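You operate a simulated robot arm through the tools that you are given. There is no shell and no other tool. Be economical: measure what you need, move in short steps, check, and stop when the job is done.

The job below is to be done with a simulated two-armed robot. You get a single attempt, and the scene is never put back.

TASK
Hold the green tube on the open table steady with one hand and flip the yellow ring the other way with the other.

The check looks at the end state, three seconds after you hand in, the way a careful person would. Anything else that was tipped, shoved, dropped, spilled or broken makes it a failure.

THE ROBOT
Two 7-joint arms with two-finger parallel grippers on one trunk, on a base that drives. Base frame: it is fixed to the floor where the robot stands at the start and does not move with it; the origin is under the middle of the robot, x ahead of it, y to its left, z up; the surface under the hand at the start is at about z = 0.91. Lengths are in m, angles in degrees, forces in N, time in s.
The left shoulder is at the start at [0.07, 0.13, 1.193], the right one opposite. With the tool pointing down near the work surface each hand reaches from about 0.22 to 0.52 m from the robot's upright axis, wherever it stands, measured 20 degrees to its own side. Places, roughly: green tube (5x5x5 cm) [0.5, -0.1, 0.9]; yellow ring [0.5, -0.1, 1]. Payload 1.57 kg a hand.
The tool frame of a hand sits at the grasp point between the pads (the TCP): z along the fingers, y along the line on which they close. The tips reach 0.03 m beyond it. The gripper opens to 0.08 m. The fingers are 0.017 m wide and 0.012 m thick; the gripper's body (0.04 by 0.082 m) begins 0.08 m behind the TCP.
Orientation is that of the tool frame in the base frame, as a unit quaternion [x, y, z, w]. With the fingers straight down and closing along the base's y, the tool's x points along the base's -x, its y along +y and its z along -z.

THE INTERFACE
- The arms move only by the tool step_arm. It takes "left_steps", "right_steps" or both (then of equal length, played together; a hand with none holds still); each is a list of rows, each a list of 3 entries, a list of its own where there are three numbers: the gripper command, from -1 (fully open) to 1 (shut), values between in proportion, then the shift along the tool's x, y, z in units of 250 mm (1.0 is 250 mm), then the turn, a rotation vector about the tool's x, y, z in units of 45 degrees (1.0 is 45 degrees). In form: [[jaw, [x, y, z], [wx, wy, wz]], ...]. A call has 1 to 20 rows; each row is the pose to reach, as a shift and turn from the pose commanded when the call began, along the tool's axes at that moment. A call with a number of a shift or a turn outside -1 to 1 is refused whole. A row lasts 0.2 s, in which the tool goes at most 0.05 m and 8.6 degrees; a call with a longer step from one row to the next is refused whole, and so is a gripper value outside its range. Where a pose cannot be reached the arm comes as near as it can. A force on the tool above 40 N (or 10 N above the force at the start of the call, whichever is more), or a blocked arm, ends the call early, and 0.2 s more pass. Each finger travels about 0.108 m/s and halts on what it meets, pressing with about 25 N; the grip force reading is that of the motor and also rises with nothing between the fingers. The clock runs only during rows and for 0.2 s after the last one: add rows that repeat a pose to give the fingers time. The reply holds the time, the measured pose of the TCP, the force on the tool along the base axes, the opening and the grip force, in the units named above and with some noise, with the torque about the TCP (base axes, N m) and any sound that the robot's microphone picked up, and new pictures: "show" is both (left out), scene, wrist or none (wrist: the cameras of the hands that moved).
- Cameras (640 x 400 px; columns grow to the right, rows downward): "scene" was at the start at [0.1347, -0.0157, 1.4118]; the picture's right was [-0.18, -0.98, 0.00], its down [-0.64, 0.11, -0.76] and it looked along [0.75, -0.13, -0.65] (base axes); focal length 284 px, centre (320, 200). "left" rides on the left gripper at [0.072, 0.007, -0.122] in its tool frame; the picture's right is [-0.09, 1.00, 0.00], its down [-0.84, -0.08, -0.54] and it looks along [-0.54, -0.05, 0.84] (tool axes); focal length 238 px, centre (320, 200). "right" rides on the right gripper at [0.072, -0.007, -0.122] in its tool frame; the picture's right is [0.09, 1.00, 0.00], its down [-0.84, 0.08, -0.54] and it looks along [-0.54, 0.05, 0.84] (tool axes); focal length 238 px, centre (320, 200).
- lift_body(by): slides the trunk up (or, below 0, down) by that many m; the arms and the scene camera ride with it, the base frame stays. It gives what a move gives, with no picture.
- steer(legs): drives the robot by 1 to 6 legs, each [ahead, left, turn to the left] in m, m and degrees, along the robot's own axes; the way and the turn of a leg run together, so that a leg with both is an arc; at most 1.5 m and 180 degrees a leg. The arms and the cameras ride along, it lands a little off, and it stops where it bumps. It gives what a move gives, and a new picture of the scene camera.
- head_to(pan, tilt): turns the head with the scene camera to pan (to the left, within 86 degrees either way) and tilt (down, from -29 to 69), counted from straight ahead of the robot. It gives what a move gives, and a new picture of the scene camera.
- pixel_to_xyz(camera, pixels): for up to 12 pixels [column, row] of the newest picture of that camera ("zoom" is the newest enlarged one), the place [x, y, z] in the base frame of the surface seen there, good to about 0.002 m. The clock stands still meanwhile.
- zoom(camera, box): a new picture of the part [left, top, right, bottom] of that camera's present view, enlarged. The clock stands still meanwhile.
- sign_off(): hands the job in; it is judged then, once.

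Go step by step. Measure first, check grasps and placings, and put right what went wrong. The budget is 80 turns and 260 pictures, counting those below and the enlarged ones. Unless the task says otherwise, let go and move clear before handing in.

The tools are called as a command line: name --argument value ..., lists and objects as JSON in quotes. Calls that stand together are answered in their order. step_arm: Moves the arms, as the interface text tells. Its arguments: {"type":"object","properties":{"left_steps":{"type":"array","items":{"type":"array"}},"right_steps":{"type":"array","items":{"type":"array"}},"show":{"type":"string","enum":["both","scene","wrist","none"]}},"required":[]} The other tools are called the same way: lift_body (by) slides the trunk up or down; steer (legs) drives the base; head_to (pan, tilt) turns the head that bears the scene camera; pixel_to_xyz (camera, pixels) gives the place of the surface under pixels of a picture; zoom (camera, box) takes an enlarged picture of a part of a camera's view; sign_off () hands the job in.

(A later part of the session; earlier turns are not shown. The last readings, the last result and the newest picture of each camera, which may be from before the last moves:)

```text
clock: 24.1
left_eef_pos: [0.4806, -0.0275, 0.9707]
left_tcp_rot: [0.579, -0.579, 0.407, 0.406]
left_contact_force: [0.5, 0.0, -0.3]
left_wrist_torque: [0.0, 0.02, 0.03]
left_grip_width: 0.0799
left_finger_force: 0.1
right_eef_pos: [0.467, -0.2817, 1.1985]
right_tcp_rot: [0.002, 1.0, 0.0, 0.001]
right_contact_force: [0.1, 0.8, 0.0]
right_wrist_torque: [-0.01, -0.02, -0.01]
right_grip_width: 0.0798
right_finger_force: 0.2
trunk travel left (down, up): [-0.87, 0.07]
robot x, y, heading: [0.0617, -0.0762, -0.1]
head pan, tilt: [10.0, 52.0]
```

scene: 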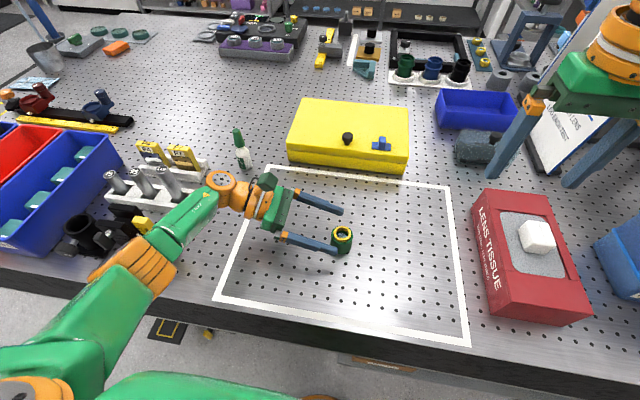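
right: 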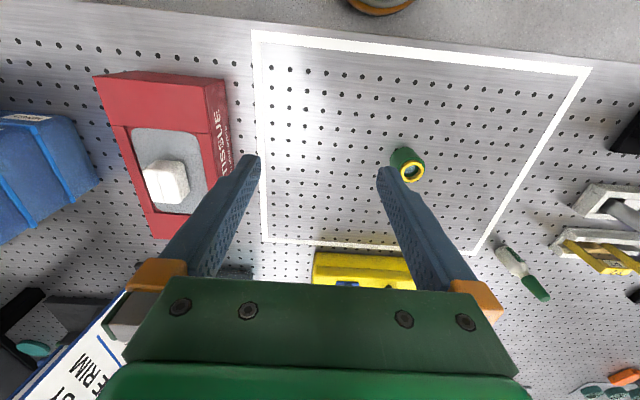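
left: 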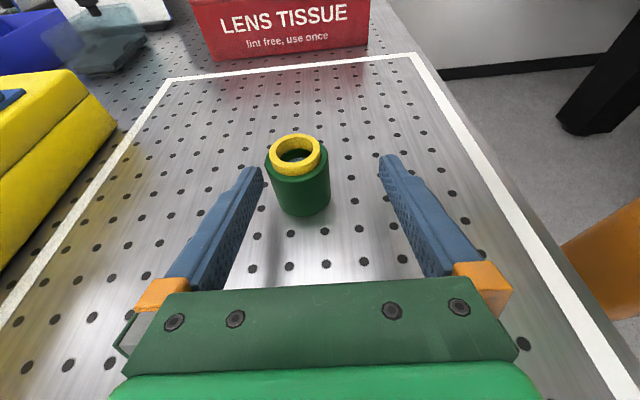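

Hand is at (0.480,-0.027,0.970), forearm well clear; lowering 3.9 cm to tube mid-height.

step_arm --left_steps '[[-1, [-0.075, 0, 0.027], [0, 0, 0]], [-1, [-0.148, 0, 0.054], [0, 0, 0]], [-1, [-0.148, 0, 0.054], [0, 0, 0]]]'

pixel_to_xyz --camera "scene" --pixels '[[343, 229], [343, 242], [352, 236]]'

```text
clock: 24.9
left_eef_pos: [0.4795, -0.0254, 0.9325]
left_tcp_rot: [-0.578, 0.58, -0.407, -0.406]
left_contact_force: [-0.2, 1.2, 0.8]
left_wrist_torque: [-0.02, -0.01, -0.01]
left_grip_width: 0.0801
left_finger_force: 0.2
left hand out of reach, approached as far as the arm can: row 2, 3
right_eef_pos: [0.4659, -0.283, 1.1975]
right_tcp_rot: [0.001, 1.0, -0.001, 0.001]
right_contact_force: [0.0, -0.1, -0.1]
right_wrist_torque: [0.02, -0.02, -0.02]
right_grip_width: 0.0799
right_finger_force: 0.0
trunk travel left (down, up): [-0.87, 0.07]
robot x, y, heading: [0.0637, -0.0775, -0.1]
head pan, tilt: [10.0, 52.0]
```

scene: 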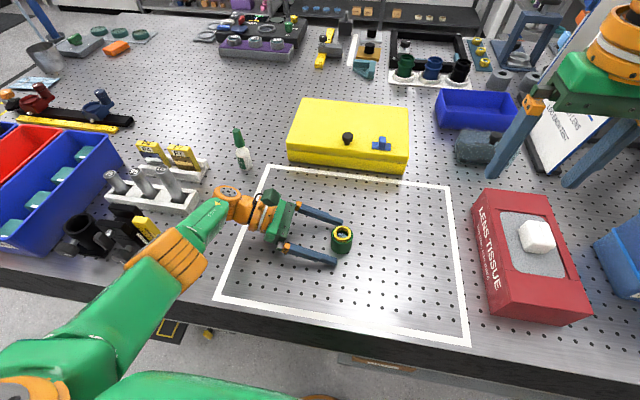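
left: 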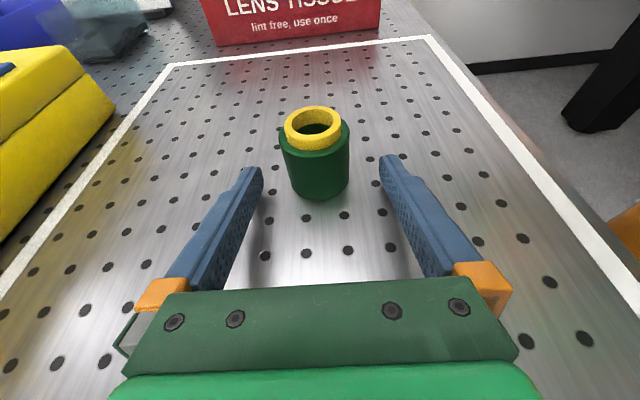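

```text
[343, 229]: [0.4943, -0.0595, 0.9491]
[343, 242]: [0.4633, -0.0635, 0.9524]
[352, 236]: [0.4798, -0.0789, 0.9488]
```

The fingers straddle the tube (centre pixel ~(317,150)) at a good height. Advancing 2.2 cm toward -y, then a look before closing.

step_arm --left_steps '[[-1, [0.012, 0, 0.04], [0, 0, 0]], [-1, [0.026, 0, 0.083], [0, 0, 0]], [-1, [0.026, 0, 0.083], [0, 0, 0]]]'

pixel_to_xyz --camera "left" --pixels '[[318, 160], [295, 165], [340, 165]]'

```text
clock: 25.6
left_eef_pos: [0.4798, -0.0483, 0.9327]
left_tcp_rot: [-0.577, 0.58, -0.406, -0.407]
left_contact_force: [-0.2, -0.1, 0.2]
left_wrist_torque: [0.0, -0.02, 0.03]
left_grip_width: 0.0799
left_finger_force: 0.0
right_eef_pos: [0.4663, -0.2828, 1.1978]
right_tcp_rot: [0.002, 1.0, -0.001, 0.0]
right_contact_force: [0.3, 0.4, 0.3]
right_wrist_torque: [0.02, 0.01, -0.03]
right_grip_width: 0.0803
right_finger_force: 0.0
trunk travel left (down, up): [-0.87, 0.07]
robot x, y, heading: [0.0615, -0.078, -0.2]
head pan, tilt: [10.0, 52.0]
```

scene: 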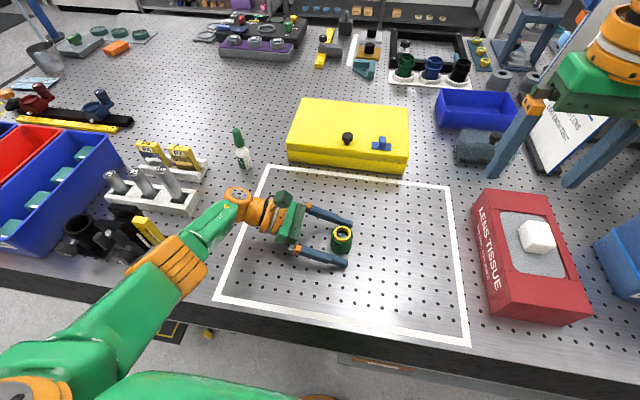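
left: 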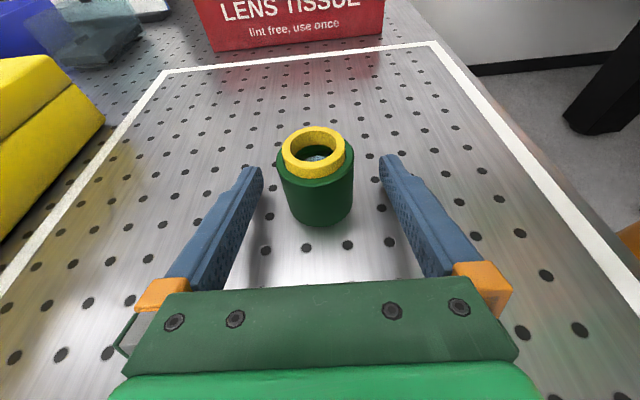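

```text
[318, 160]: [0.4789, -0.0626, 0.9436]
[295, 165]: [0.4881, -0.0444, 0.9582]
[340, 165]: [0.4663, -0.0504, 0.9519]
```

Tube sits between the pads (left edge 278, right edge 355, fingers at 262/380). Closing the left gripper on it.

step_arm --left_steps '[[-0.2, [0, 0, 0], [0, 0, 0]], [0.1, [0, 0, 0], [0, 0, 0]], [1, [0, 0, 0], [0, 0, 0]], [1, [0, 0, 0], [0, 0, 0]], [1, [0, 0, 0], [0, 0, 0]]]'

zoom --camera "scene" --box '[300, 205, 380, 275]'

pixel_to_xyz --camera "zoom" --pixels '[[320, 150], [320, 250], [250, 200], [390, 200]]'

```text
clock: 26.9
left_eef_pos: [0.4781, -0.0482, 0.9321]
left_tcp_rot: [0.579, -0.579, 0.406, 0.405]
left_contact_force: [0.2, -0.9, 0.2]
left_wrist_torque: [-0.04, 0.02, 0.01]
left_grip_width: 0.043
left_finger_force: 24.9
right_eef_pos: [0.4665, -0.2826, 1.1977]
right_tcp_rot: [0.003, 1.0, 0.0, 0.001]
right_contact_force: [0.1, -0.2, 0.3]
right_wrist_torque: [0.0, -0.01, -0.02]
right_grip_width: 0.0801
right_finger_force: 0.0
trunk travel left (down, up): [-0.87, 0.07]
robot x, y, heading: [0.0646, -0.0785, 0.2]
head pan, tilt: [10.0, 52.0]
```

scene: 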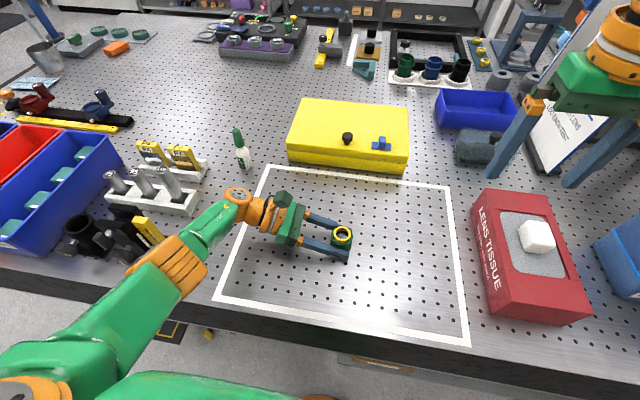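
left: 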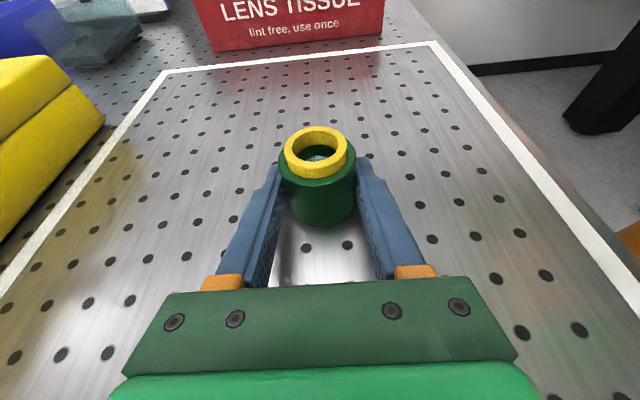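

```text
5.71 times, centred on (340, 240) of scene
```

zoom: 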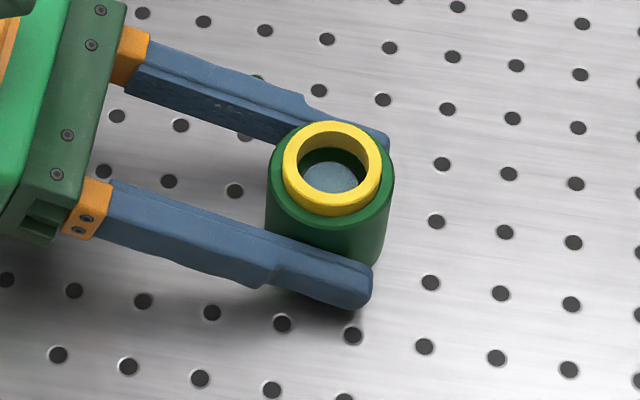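

```text
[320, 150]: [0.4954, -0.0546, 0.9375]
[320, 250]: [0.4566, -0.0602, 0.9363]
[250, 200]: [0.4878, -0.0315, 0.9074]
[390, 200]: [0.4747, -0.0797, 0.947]
```

The tube is firmly held (43 mm, 25 N). Now I'll find the ring centre precisely in the zoomed view.

pixel_to_xyz --camera "zoom" --pixels '[[332, 128], [332, 198], [291, 165], [373, 165], [303, 140], [361, 140], [303, 188], [361, 188], [275, 200], [332, 222]]'

```text
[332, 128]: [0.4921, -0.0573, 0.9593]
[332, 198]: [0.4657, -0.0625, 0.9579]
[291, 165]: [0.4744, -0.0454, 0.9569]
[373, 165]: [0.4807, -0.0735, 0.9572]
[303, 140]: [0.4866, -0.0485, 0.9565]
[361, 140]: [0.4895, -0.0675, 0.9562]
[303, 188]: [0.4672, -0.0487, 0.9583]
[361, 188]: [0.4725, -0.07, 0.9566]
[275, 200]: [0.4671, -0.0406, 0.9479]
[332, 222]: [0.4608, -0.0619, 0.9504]
```

Ring centre ≈ (0.479, -0.0595), ring top 0.957, tube rim 0.9505. Bringing the right hand above it at z 1.05 first.

step_arm --right_steps '[[-1, [-0.007, 0.127, 0.03], [0, 0, 0]], [-1, [-0.014, 0.255, 0.08], [0, 0, 0]], [-1, [-0.021, 0.382, 0.14], [0, 0, 0]], [-1, [-0.029, 0.51, 0.2], [0, 0, 0]], [-1, [-0.036, 0.637, 0.28], [0, 0, 0]], [-1, [-0.043, 0.765, 0.36], [0, 0, 0]], [-1, [-0.05, 0.892, 0.45], [0, 0, 0]], [-1, [-0.05, 0.892, 0.55], [0, 0, 0]], [-1, [-0.05, 0.892, 0.55], [0, 0, 0]]]'

```text
clock: 28.9
left_eef_pos: [0.4784, -0.049, 0.9321]
left_tcp_rot: [-0.578, 0.58, -0.406, -0.406]
left_contact_force: [0.3, -0.3, -0.1]
left_wrist_torque: [-0.04, 0.01, 0.02]
left_grip_width: 0.043
left_finger_force: 25.3
right_eef_pos: [0.4818, -0.0577, 1.0599]
right_tcp_rot: [0.002, 1.0, 0.0, 0.001]
right_contact_force: [-0.4, 0.7, 0.0]
right_wrist_torque: [-0.02, 0.0, 0.03]
right_grip_width: 0.08
right_finger_force: 0.1
trunk travel left (down, up): [-0.87, 0.07]
robot x, y, heading: [0.0608, -0.0748, -0.1]
head pan, tilt: [10.0, 52.0]
```

scene: 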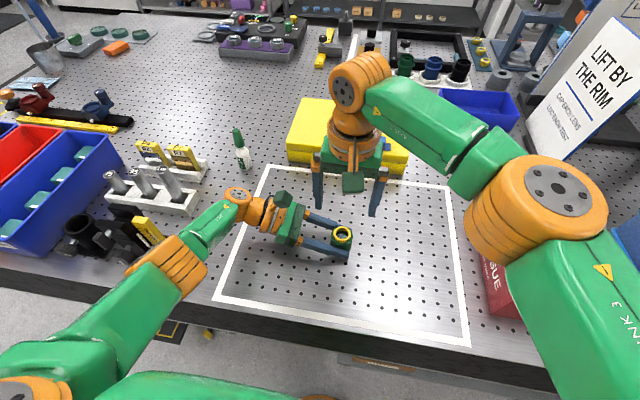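
right: 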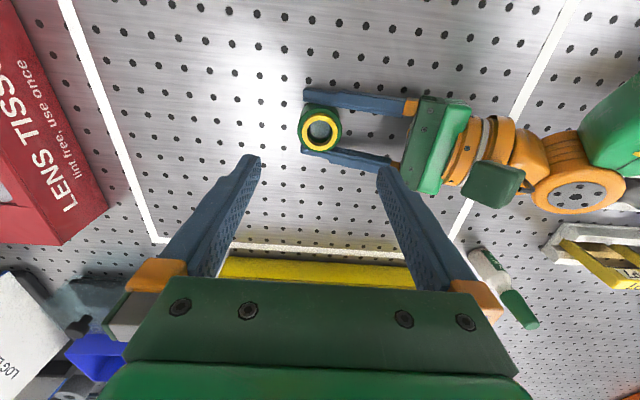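

Right hand is directly above. Descending to just over the ring (tips at z≈0.973) and checking centring.

step_arm --right_steps '[[-1, [0.005, -0.003, 0.08], [0, 0, 0]], [-1, [0.01, -0.007, 0.16], [0, 0, 0]], [-1, [0.01, -0.007, 0.228], [0, 0, 0]], [-1, [0.01, -0.007, 0.228], [0, 0, 0]]]'

zoom --camera "scene" --box '[300, 190, 400, 270]'

zoom --camera "right" --box '[240, 60, 400, 180]'

pixel_to_xyz --camera "zoom" --pixels '[[320, 200], [280, 200], [360, 200]]'

```text
clock: 29.9
left_eef_pos: [0.4796, -0.0487, 0.9335]
left_tcp_rot: [-0.579, 0.579, -0.406, -0.406]
left_contact_force: [-0.5, -0.4, 0.1]
left_wrist_torque: [-0.02, 0.05, 0.03]
left_grip_width: 0.0427
left_finger_force: 25.1
right_eef_pos: [0.4755, -0.0603, 1.0038]
right_tcp_rot: [0.0, 1.0, 0.0, 0.002]
right_contact_force: [-0.4, 0.0, -0.7]
right_wrist_torque: [-0.03, 0.01, 0.0]
right_grip_width: 0.0803
right_finger_force: 0.1
trunk travel left (down, up): [-0.87, 0.07]
robot x, y, heading: [0.0582, -0.0776, 0.1]
head pan, tilt: [10.0, 52.0]
```

scene: 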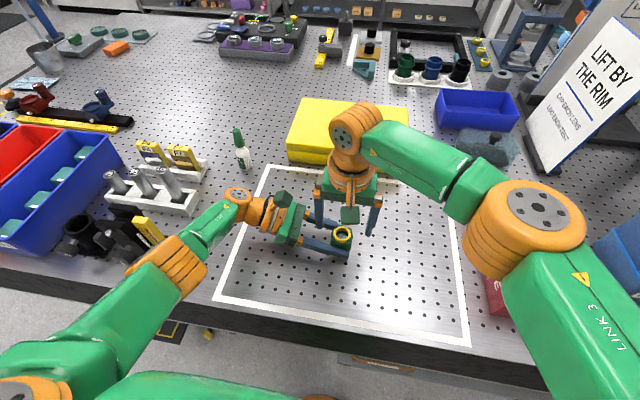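
right: 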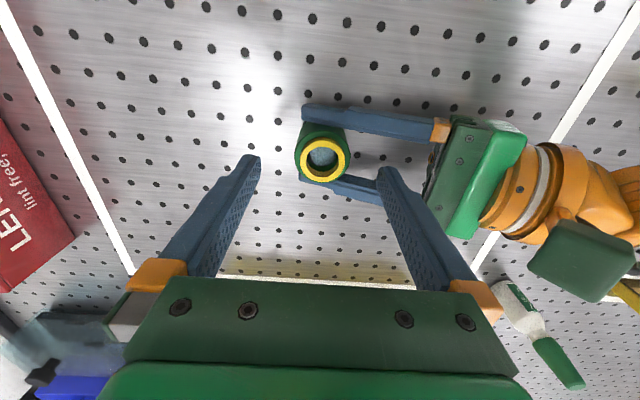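

```text
5.00 times, centred on (350, 230) of scene
```

zoom: 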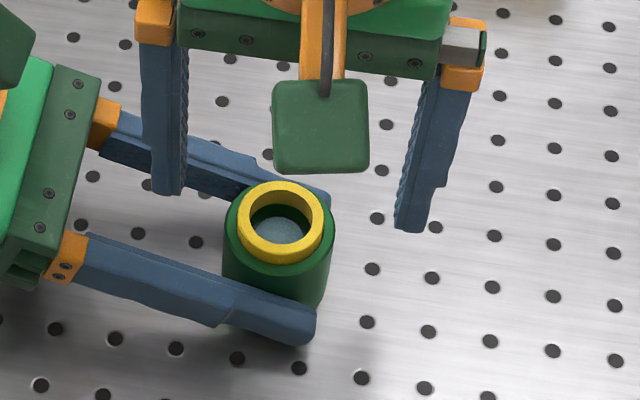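

```text
3.33 times, centred on (320, 120) of right
```

zoom: 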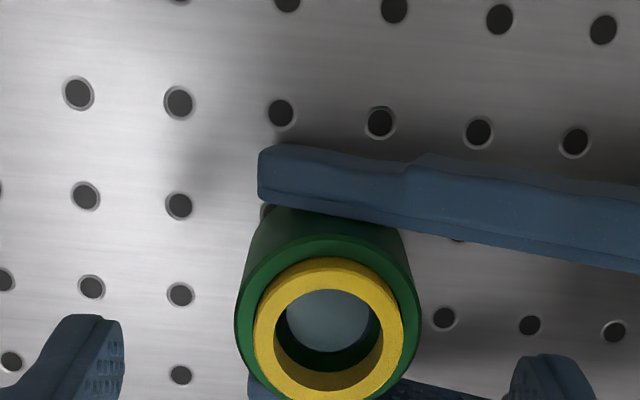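

```text
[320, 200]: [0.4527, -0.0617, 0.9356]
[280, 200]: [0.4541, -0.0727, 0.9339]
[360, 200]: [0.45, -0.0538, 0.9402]
```

pixel_to_xyz --camera "zoom" --pixels '[[327, 272], [327, 385], [265, 330], [393, 330], [285, 285], [370, 285], [300, 240]]'

```text
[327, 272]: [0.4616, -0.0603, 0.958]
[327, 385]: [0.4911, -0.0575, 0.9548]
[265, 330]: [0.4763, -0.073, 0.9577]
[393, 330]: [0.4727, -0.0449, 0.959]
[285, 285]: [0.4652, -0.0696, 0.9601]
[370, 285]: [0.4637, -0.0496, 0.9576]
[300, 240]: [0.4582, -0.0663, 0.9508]
```

Cross-check puts the ring at (0.477,-0.059), matching the hand. Descending so the tips end just above the tube rim (z≈0.9525), then a look.

step_arm --right_steps '[[-1, [0, 0, 0.04], [0, 0, 0]], [-1, [0, 0, 0.07], [0, 0, 0]], [-1, [0, 0, 0.083], [0, 0, 0]], [-1, [0, 0, 0.083], [0, 0, 0]]]'

zoom --camera "scene" --box '[310, 200, 380, 260]'

zoom --camera "left" --box '[240, 70, 400, 190]'

```text
clock: 30.9
left_eef_pos: [0.4773, -0.0484, 0.9334]
left_tcp_rot: [-0.578, 0.579, -0.406, -0.406]
left_contact_force: [-0.4, 0.7, 0.0]
left_wrist_torque: [-0.01, 0.0, -0.05]
left_grip_width: 0.0426
left_finger_force: 24.9
right_eef_pos: [0.4771, -0.0611, 0.983]
right_tcp_rot: [0.001, 1.0, 0.0, 0.001]
right_contact_force: [0.2, 0.2, 0.4]
right_wrist_torque: [-0.01, -0.03, 0.01]
right_grip_width: 0.0802
right_finger_force: 0.1
trunk travel left (down, up): [-0.87, 0.07]
robot x, y, heading: [0.0626, -0.08, -0.3]
head pan, tilt: [10.0, 52.0]
```

scene: 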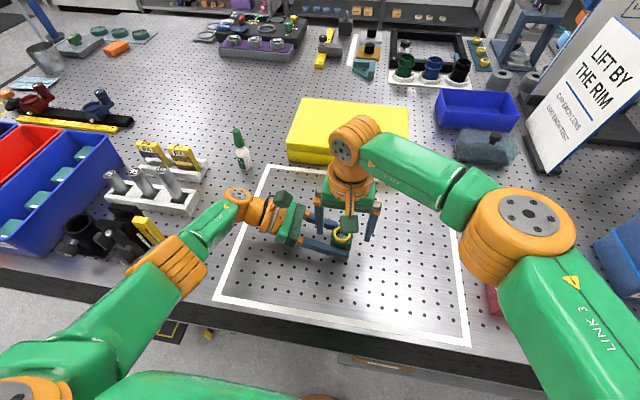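
right: 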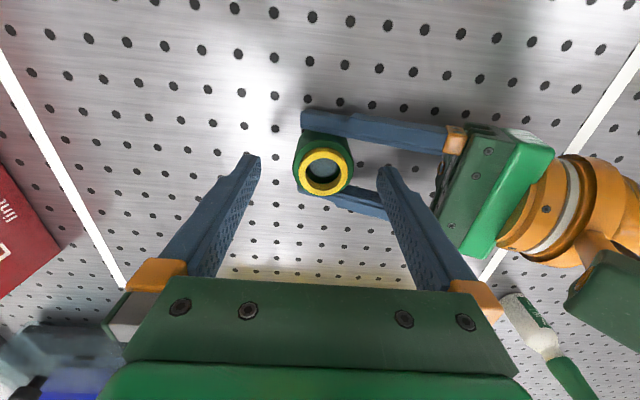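

```text
6.67 times, centred on (345, 230) of scene
```

zoom: 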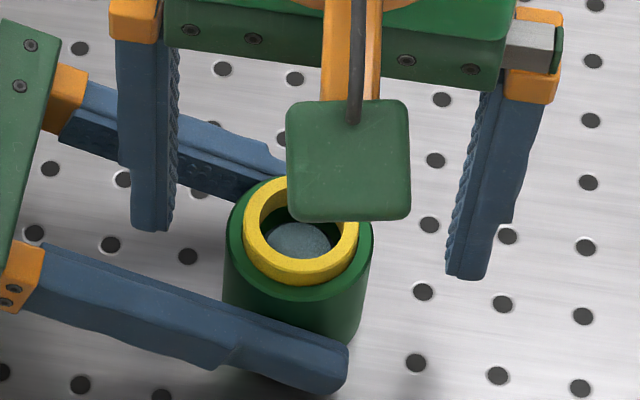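

```text
3.33 times, centred on (320, 130) of left
```

zoom: 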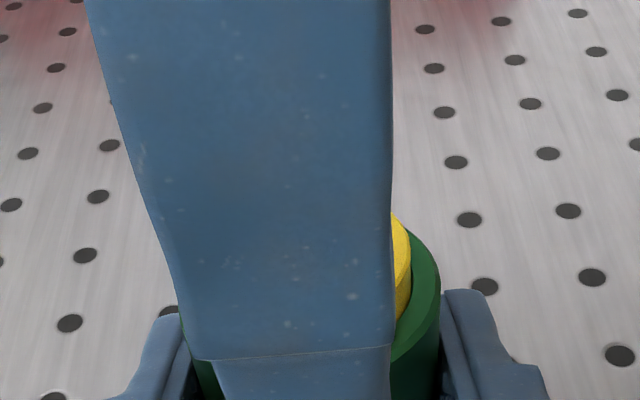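

The tips are at about z 0.953, and the left camera shows the near right-hand finger ~2.5 mm to the +x side of the ring centre. I'll shift -2 mm in x and close gently.

step_arm --right_steps '[[-1, [0.008, 0, 0], [0, 0, 0]], [-0.4, [0.008, 0, 0], [0, 0, 0]], [0.0, [0.008, 0, 0], [0, 0, 0]], [1, [0.008, 0, 0], [0, 0, 0]], [1, [0.008, 0, 0], [0, 0, 0]], [1, [0.008, 0, 0], [0, 0, 0]]]'

zoom --camera "scene" --box '[310, 200, 380, 260]'

zoom --camera "right" --box '[260, 120, 380, 210]'

```text
clock: 32.2
left_eef_pos: [0.4788, -0.0482, 0.9318]
left_tcp_rot: [-0.578, 0.58, -0.406, -0.406]
left_contact_force: [-1.4, -19.7, -0.6]
left_wrist_torque: [0.16, -0.02, 0.08]
left_grip_width: 0.0429
left_finger_force: 24.6
right_eef_pos: [0.4751, -0.06, 0.983]
right_tcp_rot: [0.001, 1.0, 0.001, 0.001]
right_contact_force: [0.9, 19.3, 0.5]
right_wrist_torque: [0.89, -0.09, 0.02]
right_grip_width: 0.0322
right_finger_force: 25.1
trunk travel left (down, up): [-0.87, 0.07]
robot x, y, heading: [0.061, -0.0773, -0.0]
head pan, tilt: [10.0, 52.0]
```

scene: 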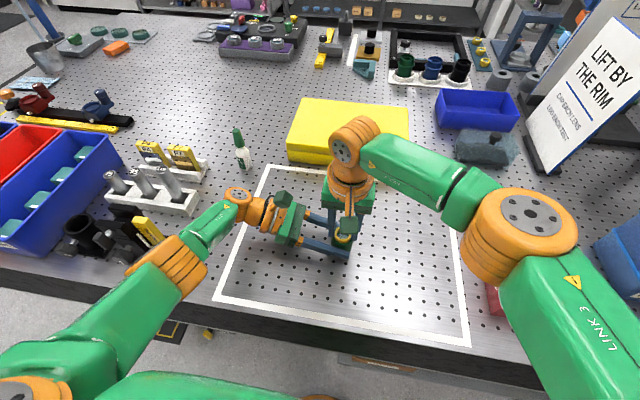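
right: 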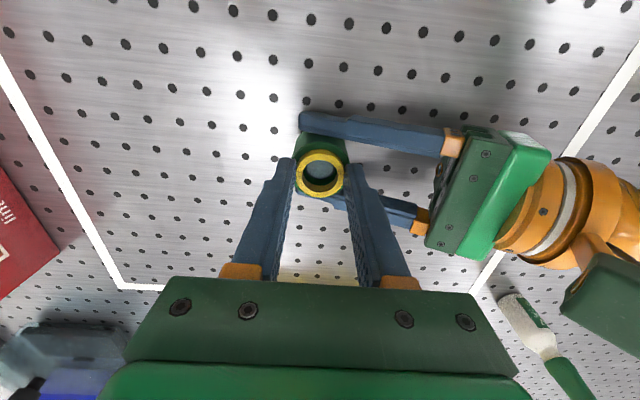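

```text
6.67 times, centred on (345, 230) of scene
```

zoom: 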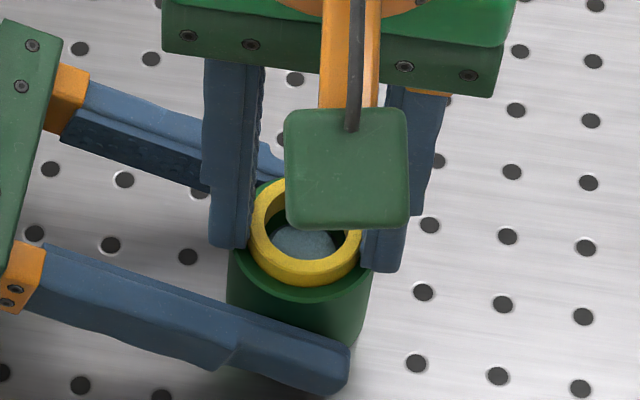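

```text
4.44 times, centred on (320, 165) of right
```

zoom: 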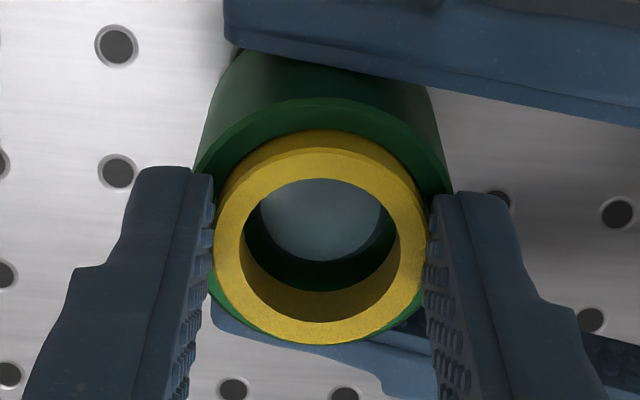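

The ring is gripped (32.2 mm, 25 N), but a 19 N side force shows the right hand is a little off-centre. I'll relax it by +1.5 mm in y.

step_arm --right_steps '[[1, [0, 0.004, 0], [0, 0, 0]], [1, [0, 0.006, 0], [0, 0, 0]], [1, [0, 0.006, 0], [0, 0, 0]]]' --show "none"

```text
clock: 33.0
left_eef_pos: [0.4781, -0.0481, 0.9317]
left_tcp_rot: [0.579, -0.579, 0.406, 0.405]
left_contact_force: [5.6, -9.8, -3.6]
left_wrist_torque: [-0.3, -0.06, 0.07]
left_grip_width: 0.0429
left_finger_force: 25.0
right_eef_pos: [0.4762, -0.0596, 0.9835]
right_tcp_rot: [0.002, 1.0, 0.001, 0.001]
right_contact_force: [-2.6, 7.5, 14.1]
right_wrist_torque: [0.55, 0.1, 0.13]
right_grip_width: 0.0321
right_finger_force: 25.1
trunk travel left (down, up): [-0.87, 0.07]
robot x, y, heading: [0.0592, -0.0804, -0.1]
head pan, tilt: [10.0, 52.0]
```

Side force dropped to 8 N. Now easing another 0.8 mm and pulling straight up slowly.

step_arm --right_steps '[[1, [0, 0.003, -0.004], [0, 0, 0]], [1, [0, 0.003, -0.012], [0, 0, 0]], [1, [0, 0.003, -0.02], [0, 0, 0]], [1, [0, 0.003, -0.03], [0, 0, 0]], [1, [0, 0.003, -0.04], [0, 0, 0]], [1, [0, 0.003, -0.04], [0, 0, 0]]]' --show "wrist"

zoom --camera "scene" --box '[310, 200, 380, 260]'

zoom --camera "left" --box '[240, 70, 400, 190]'

```text
clock: 34.5
left_eef_pos: [0.4796, -0.05, 0.9328]
left_tcp_rot: [-0.578, 0.58, -0.405, -0.406]
left_contact_force: [-2.1, 1.6, 19.3]
left_wrist_torque: [-0.23, -0.06, -0.11]
left_grip_width: 0.0426
left_finger_force: 24.8
right_eef_pos: [0.4753, -0.0581, 0.9916]
right_tcp_rot: [0.001, 1.0, 0.0, 0.0]
right_contact_force: [3.1, -1.4, -19.2]
right_wrist_torque: [-0.04, 0.01, 0.06]
right_grip_width: 0.0324
right_finger_force: 24.6
trunk travel left (down, up): [-0.87, 0.07]
robot x, y, heading: [0.0606, -0.0775, 0.0]
head pan, tilt: [10.0, 52.0]
```

right: 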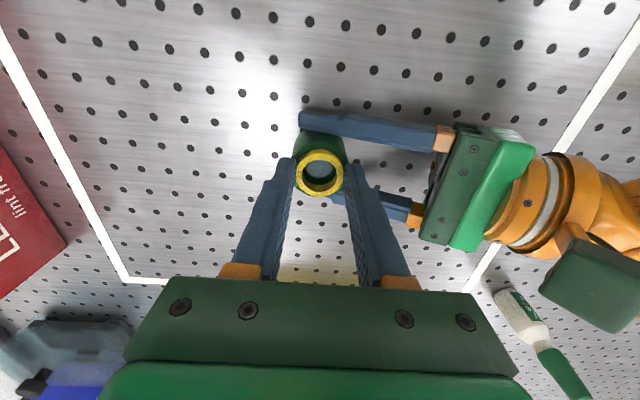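

```text
6.67 times, centred on (345, 230) of scene
```

zoom: 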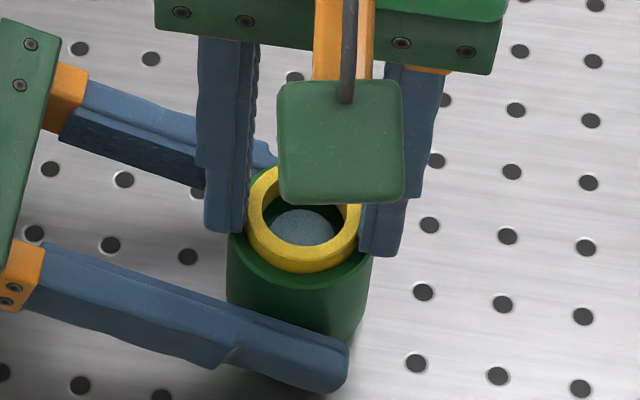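

```text
3.33 times, centred on (320, 130) of left
```

zoom: 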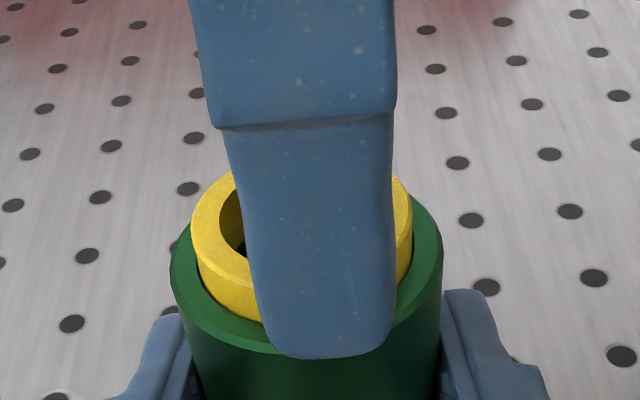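

A 19 N pull is resisted: TCP rose ~8 mm. I'll measure whether the ring came along or the fingers slipped.

pixel_to_xyz --camera "zoom" --pixels '[[205, 225], [215, 250], [230, 300], [403, 210], [185, 260], [200, 300], [430, 250], [403, 250], [220, 285]]'

zoom --camera "right" --box '[260, 120, 380, 210]'

pixel_to_xyz --camera "zoom" --pixels '[[320, 130], [320, 150], [320, 310], [320, 320]]'

```text
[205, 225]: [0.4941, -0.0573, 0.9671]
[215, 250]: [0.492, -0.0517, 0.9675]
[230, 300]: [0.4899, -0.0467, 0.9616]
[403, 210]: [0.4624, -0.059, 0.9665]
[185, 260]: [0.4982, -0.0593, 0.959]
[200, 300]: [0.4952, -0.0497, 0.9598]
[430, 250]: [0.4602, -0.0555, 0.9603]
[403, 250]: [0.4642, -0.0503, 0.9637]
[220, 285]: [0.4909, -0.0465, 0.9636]
```

```text
4.44 times, centred on (320, 165) of right
```

zoom: 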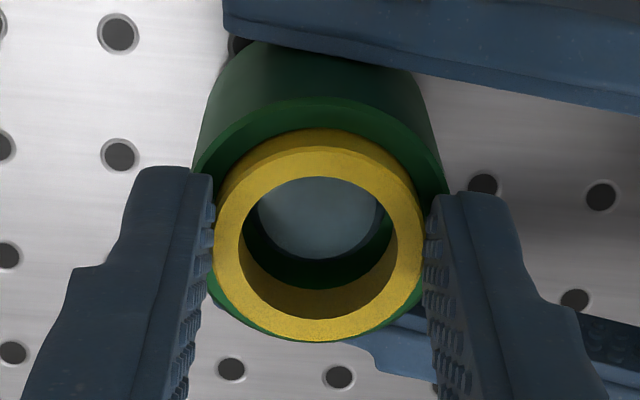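

```text
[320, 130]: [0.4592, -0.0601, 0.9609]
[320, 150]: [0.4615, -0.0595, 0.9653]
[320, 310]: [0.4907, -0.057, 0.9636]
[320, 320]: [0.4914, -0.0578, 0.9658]
```

Ring top is at 0.966 but the tube rim rose to 0.9595, so the tube slid up in the left grip with the ring. The ring is a tight fit or threaded. I'll press the tube back down, then try twisting counter-clockwise.

step_arm --right_steps '[[1, [0, 0, 0.012], [0, 0, 0]], [1, [0, 0, 0.024], [0, 0, 0]], [1, [0, 0, 0.034], [0, 0, 0]], [1, [0, 0, 0.034], [0, 0, 0]]]' --show "none"

zoom --camera "left" --box '[240, 70, 400, 190]'

pixel_to_xyz --camera "zoom" --pixels '[[205, 225], [403, 210], [185, 260], [185, 280], [435, 250], [435, 270]]'

```text
clock: 35.5
left_eef_pos: [0.4782, -0.0485, 0.9322]
left_tcp_rot: [-0.58, 0.58, -0.405, -0.405]
left_contact_force: [12.0, -0.3, -19.5]
left_wrist_torque: [0.27, 0.01, 0.13]
left_grip_width: 0.0431
left_finger_force: 25.1
right_eef_pos: [0.4757, -0.0595, 0.9838]
right_tcp_rot: [0.001, 1.0, 0.0, 0.0]
right_contact_force: [-10.6, 0.0, 18.5]
right_wrist_torque: [-0.11, 0.49, 0.0]
right_grip_width: 0.0323
right_finger_force: 24.9
trunk travel left (down, up): [-0.87, 0.07]
robot x, y, heading: [0.0591, -0.0757, -0.1]
head pan, tilt: [10.0, 52.0]
```

```text
3.33 times, centred on (320, 130) of left
```

zoom: 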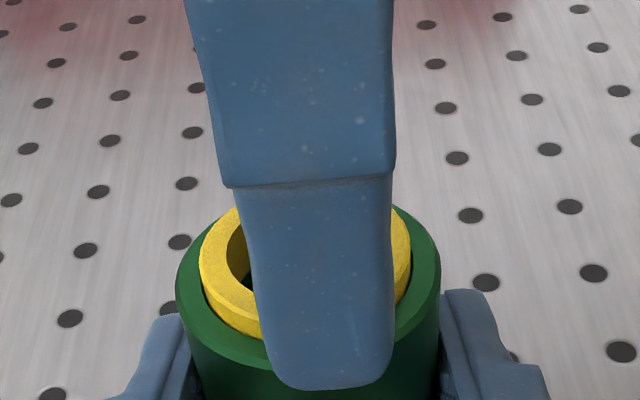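

```text
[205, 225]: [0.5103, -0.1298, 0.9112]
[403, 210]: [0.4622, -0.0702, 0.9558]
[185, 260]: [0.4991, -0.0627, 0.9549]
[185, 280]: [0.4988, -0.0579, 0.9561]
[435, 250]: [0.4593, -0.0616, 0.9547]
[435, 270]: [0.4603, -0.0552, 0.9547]
```

Rim still at ~0.955, about 4 mm high; pressing down a bit more.

step_arm --right_steps '[[1, [0, 0, 0.008], [0, 0, 0]], [1, [0, 0, 0.014], [0, 0, 0]], [1, [0, 0, 0.018], [0, 0, 0]], [1, [0, 0, 0.018], [0, 0, 0]]]' --show "none"

zoom --camera "left" --box '[240, 70, 400, 190]'

pixel_to_xyz --camera "zoom" --pixels '[[210, 265], [403, 240], [190, 290], [195, 310], [430, 290], [430, 270]]'

```text
clock: 36.2
left_eef_pos: [0.4776, -0.0487, 0.9336]
left_tcp_rot: [-0.579, 0.579, -0.407, -0.405]
left_contact_force: [0.8, 0.1, 2.7]
left_wrist_torque: [0.12, 0.0, -0.19]
left_grip_width: 0.0427
left_finger_force: 24.6
right_eef_pos: [0.474, -0.0583, 0.982]
right_tcp_rot: [0.001, 1.0, -0.001, 0.003]
right_contact_force: [0.2, 0.2, 10.3]
right_wrist_torque: [-0.15, 0.15, 0.22]
right_grip_width: 0.0325
right_finger_force: 25.1
trunk travel left (down, up): [-0.87, 0.07]
robot x, y, heading: [0.06, -0.0771, 0.0]
head pan, tilt: [10.0, 52.0]
stopped in row 3 (right hand): the force on the tool passed its limit at 42 N (the readings are from after the stop); the commanded pose is now the measured one
```

```text
3.33 times, centred on (320, 130) of left
```

zoom: 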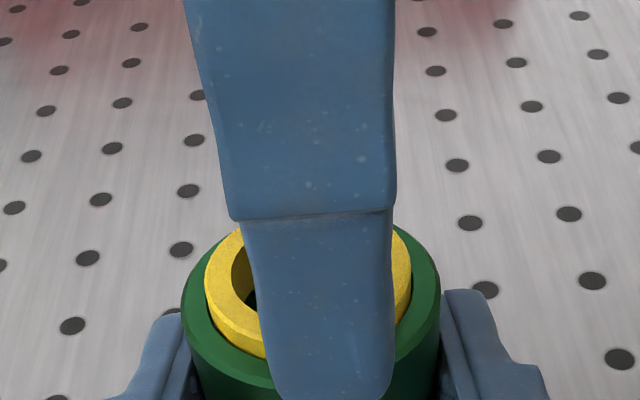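

```text
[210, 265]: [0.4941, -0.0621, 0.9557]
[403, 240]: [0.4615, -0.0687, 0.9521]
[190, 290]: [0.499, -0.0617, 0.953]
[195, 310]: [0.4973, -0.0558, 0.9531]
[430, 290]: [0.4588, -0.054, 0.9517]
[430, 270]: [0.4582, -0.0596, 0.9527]
```

The tube is seated on the table again. Now twisting the ring counter-clockwise (seen from above) 40° while holding height, to see if it turns.

step_arm --right_steps '[[1, [0, 0, -0.002], [0, 0, -0.1]], [1, [0, 0, -0.003], [0, 0, -0.25]], [1, [0, 0, -0.004], [0, 0, -0.4]], [1, [0, 0, -0.004], [0, 0, -0.55]], [1, [0, 0, -0.005], [0, 0, -0.7]], [1, [0, 0, -0.006], [0, 0, -0.85]], [1, [0, 0, -0.006], [0, 0, -0.85]]]'

zoom --camera "scene" --box '[310, 200, 380, 260]'

zoom --camera "right" --box '[260, 120, 380, 210]'

```text
clock: 37.8
left_eef_pos: [0.4785, -0.0483, 0.9326]
left_tcp_rot: [-0.578, 0.579, -0.407, -0.405]
left_contact_force: [-4.1, -0.4, 3.3]
left_wrist_torque: [-0.07, 0.02, -0.11]
left_grip_width: 0.0426
left_finger_force: 24.8
right_eef_pos: [0.4737, -0.0561, 0.9822]
right_tcp_rot: [-0.327, 0.945, -0.001, 0.002]
right_contact_force: [2.9, 1.6, 2.0]
right_wrist_torque: [0.15, -0.08, 0.03]
right_grip_width: 0.0321
right_finger_force: 25.6
trunk travel left (down, up): [-0.87, 0.07]
robot x, y, heading: [0.0616, -0.0767, 0.1]
head pan, tilt: [10.0, 52.0]
```

scene: 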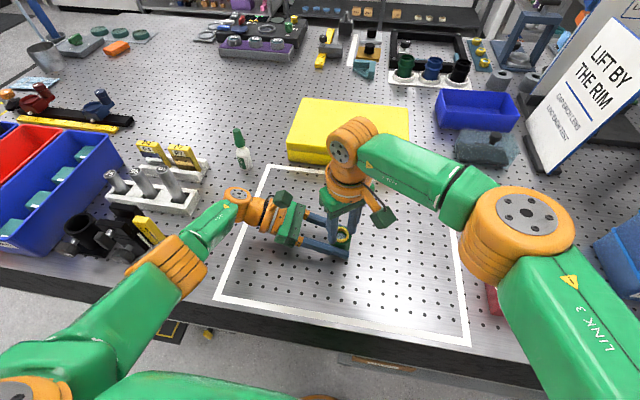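
right: 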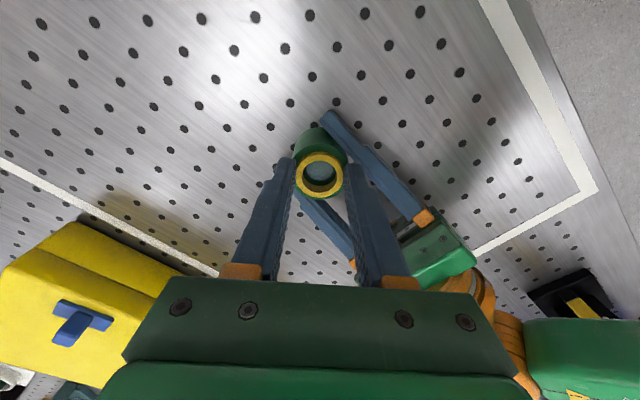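

```text
6.67 times, centred on (345, 230) of scene
```

zoom: 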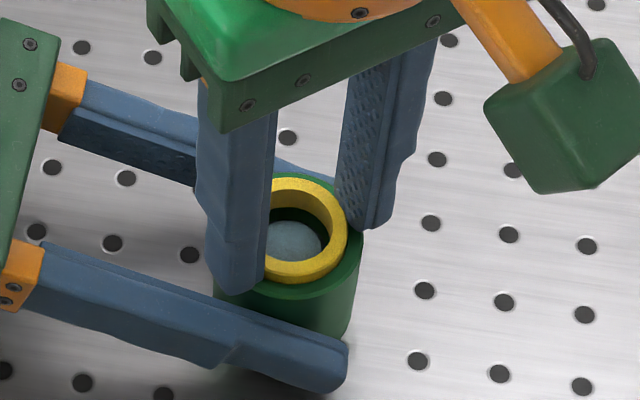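

```text
4.44 times, centred on (320, 165) of right
```

zoom: 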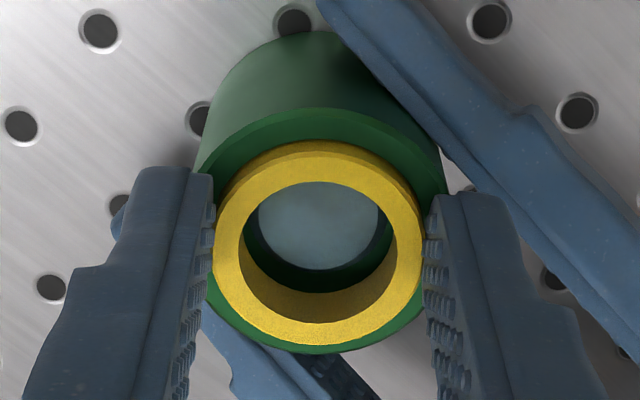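

The ring seems to turn with hardly any torque (0.03 N m), and side forces are now small. I'll pull up 4 mm gently to see if it slides or is threaded.

step_arm --right_steps '[[1, [0, 0, -0.004], [0, 0, 0]], [1, [0, 0, -0.008], [0, 0, 0]], [1, [0, 0, -0.012], [0, 0, 0]], [1, [0, 0, -0.012], [0, 0, 0]]]' --show "wrist"

zoom --camera "left" --box '[240, 70, 400, 190]'

pixel_to_xyz --camera "zoom" --pixels '[[210, 265], [403, 240], [190, 290], [195, 310], [430, 290], [430, 270]]'

```text
clock: 38.8
left_eef_pos: [0.4802, -0.0477, 0.9332]
left_tcp_rot: [-0.579, 0.579, -0.407, -0.405]
left_contact_force: [-4.6, -8.3, 10.8]
left_wrist_torque: [0.13, -0.05, 0.06]
left_grip_width: 0.0427
left_finger_force: 25.0
right_eef_pos: [0.4768, -0.058, 0.9847]
right_tcp_rot: [-0.326, 0.945, 0.0, 0.002]
right_contact_force: [5.0, 10.0, -11.3]
right_wrist_torque: [0.22, -0.15, -0.09]
right_grip_width: 0.0322
right_finger_force: 24.9
trunk travel left (down, up): [-0.87, 0.07]
robot x, y, heading: [0.0611, -0.0735, -0.2]
head pan, tilt: [10.0, 52.0]
```

right: 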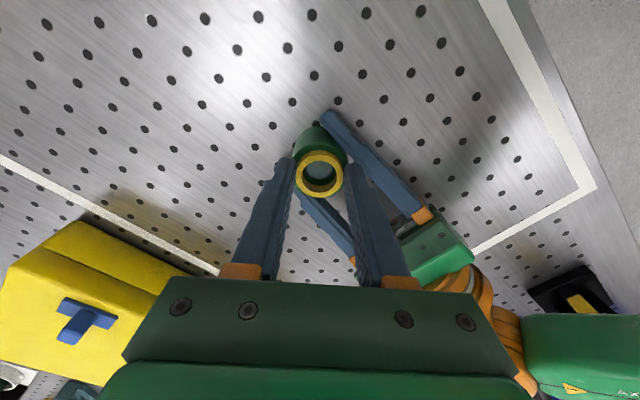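

```text
3.33 times, centred on (320, 130) of left
```

zoom: 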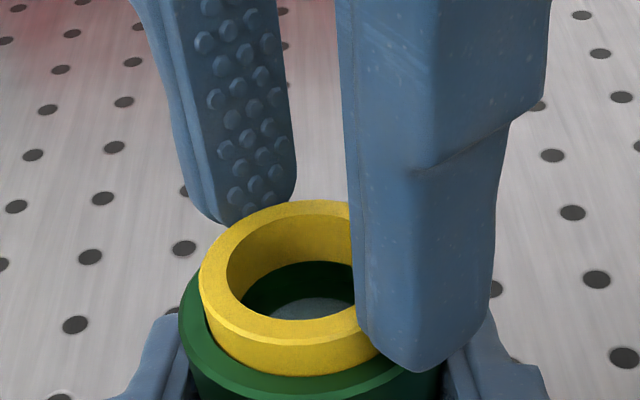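

```text
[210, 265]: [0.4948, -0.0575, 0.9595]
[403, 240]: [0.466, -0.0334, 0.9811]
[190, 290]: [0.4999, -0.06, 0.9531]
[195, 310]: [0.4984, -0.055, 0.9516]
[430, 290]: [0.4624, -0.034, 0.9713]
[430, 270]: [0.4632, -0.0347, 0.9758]
```

There's still axial resistance (11 N), with ring protrusion perhaps 7.5 mm versus 6.5 mm before. I'll keep light tension, twist another 45° counter-clockwise, and compare protrusion.

step_arm --right_steps '[[1, [-0.004, 0.002, 0], [0, 0, -0.15]], [1, [-0.004, 0.002, 0], [0, 0, -0.3]], [1, [-0.004, 0.002, 0], [0, 0, -0.45]], [1, [-0.004, 0.002, 0], [0, 0, -0.6]], [1, [-0.004, 0.002, 0], [0, 0, -0.75]], [1, [-0.004, 0.002, 0], [0, 0, -0.9]], [1, [-0.004, 0.002, 0], [0, 0, -1]], [1, [-0.004, 0.002, 0], [0, 0, -1]]]' --show "none"

zoom --camera "left" --box '[240, 70, 400, 190]'

zoom --camera "scene" --box '[310, 200, 380, 260]'

```text
clock: 40.6
left_eef_pos: [0.4786, -0.049, 0.9323]
left_tcp_rot: [0.579, -0.579, 0.407, 0.404]
left_contact_force: [-0.4, -0.8, 2.1]
left_wrist_torque: [-0.08, -0.09, -0.06]
left_grip_width: 0.0426
left_finger_force: 24.8
right_eef_pos: [0.3807, -0.1415, 0.9864]
right_tcp_rot: [-0.627, 0.779, -0.019, -0.002]
right_contact_force: [-0.2, -1.0, 0.4]
right_wrist_torque: [0.0, -0.03, -0.02]
right_grip_width: 0.0
right_finger_force: 21.1
right hand out of reach, approached as far as the arm can: row 2, 3, 4, 5, 6, 7, 8
trunk travel left (down, up): [-0.87, 0.07]
robot x, y, heading: [0.0554, -0.0783, -0.1]
head pan, tilt: [10.0, 52.0]
```

```text
3.33 times, centred on (320, 130) of left
```

zoom: 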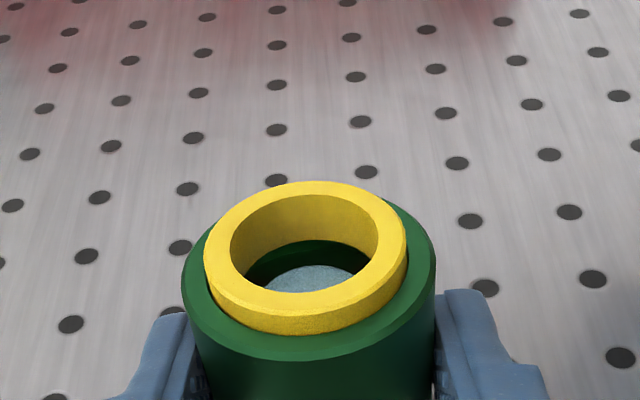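

```text
6.67 times, centred on (345, 230) of scene
```

zoom: 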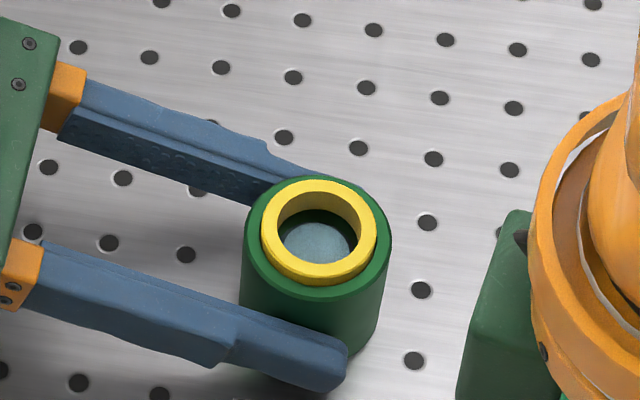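

The right arm hit its turning limit, slid off the ring and swung to (0.38,-0.14,0.986), but tube and ring are still there. I'll measure ring and tube now for tilt and protrusion.

pixel_to_xyz --camera "zoom" --pixels '[[320, 185], [320, 277], [268, 232], [370, 232], [285, 200], [355, 200], [285, 265], [355, 265], [252, 250], [385, 240], [320, 292], [300, 290]]'

zoom --camera "left" --box '[280, 110, 360, 170]'

pixel_to_xyz --camera "zoom" --pixels '[[320, 180], [310, 380], [120, 250], [480, 250], [60, 250], [560, 250], [420, 150]]'

head_to --pan 10 --tilt 52

```text
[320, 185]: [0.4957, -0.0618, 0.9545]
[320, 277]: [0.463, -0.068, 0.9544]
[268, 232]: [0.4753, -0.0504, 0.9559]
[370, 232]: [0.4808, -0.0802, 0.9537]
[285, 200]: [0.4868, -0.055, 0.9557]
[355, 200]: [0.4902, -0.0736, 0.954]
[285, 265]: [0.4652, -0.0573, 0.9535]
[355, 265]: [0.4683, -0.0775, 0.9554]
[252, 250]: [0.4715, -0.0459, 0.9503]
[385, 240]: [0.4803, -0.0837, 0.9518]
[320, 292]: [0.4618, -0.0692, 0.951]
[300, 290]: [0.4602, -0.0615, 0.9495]
```

```text
6.67 times, centred on (320, 140) of left
```

zoom: 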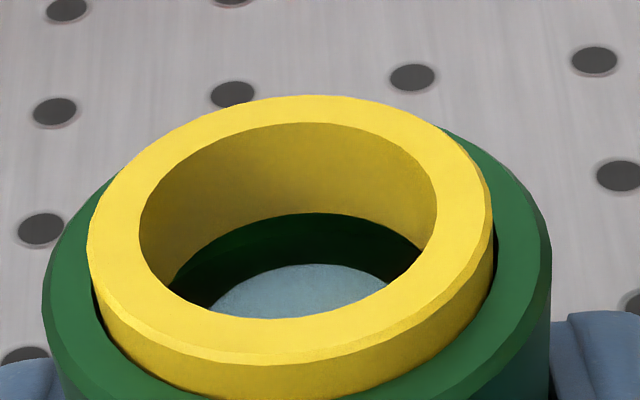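

```text
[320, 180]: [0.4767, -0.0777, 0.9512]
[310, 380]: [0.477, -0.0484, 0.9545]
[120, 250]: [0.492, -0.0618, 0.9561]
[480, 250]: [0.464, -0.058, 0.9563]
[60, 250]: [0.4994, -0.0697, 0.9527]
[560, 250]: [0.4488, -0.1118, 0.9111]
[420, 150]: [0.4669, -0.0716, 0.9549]
```

```text
clock: 41.2
left_eef_pos: [0.4783, -0.0477, 0.9335]
left_tcp_rot: [-0.579, 0.58, -0.406, -0.405]
left_contact_force: [1.5, -0.7, 3.2]
left_wrist_torque: [-0.12, -0.04, -0.03]
left_grip_width: 0.0429
left_finger_force: 25.2
right_eef_pos: [0.3799, -0.1425, 0.9883]
right_tcp_rot: [-0.627, 0.779, -0.018, -0.002]
right_contact_force: [0.9, 0.1, -0.6]
right_wrist_torque: [0.01, 0.0, 0.0]
right_grip_width: 0.0002
right_finger_force: 21.1
trunk travel left (down, up): [-0.87, 0.07]
robot x, y, heading: [0.0587, -0.0761, -0.2]
head pan, tilt: [10.0, 52.0]
```

scene: 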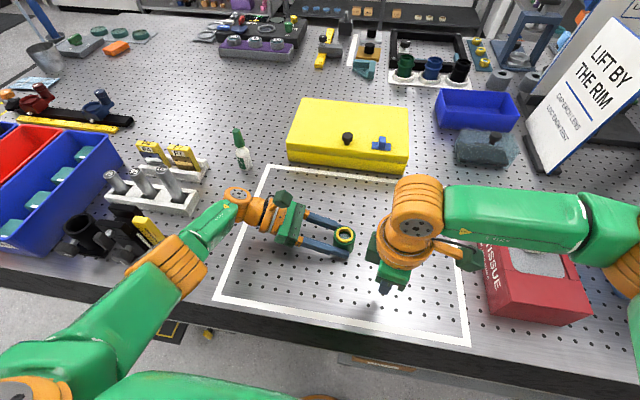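

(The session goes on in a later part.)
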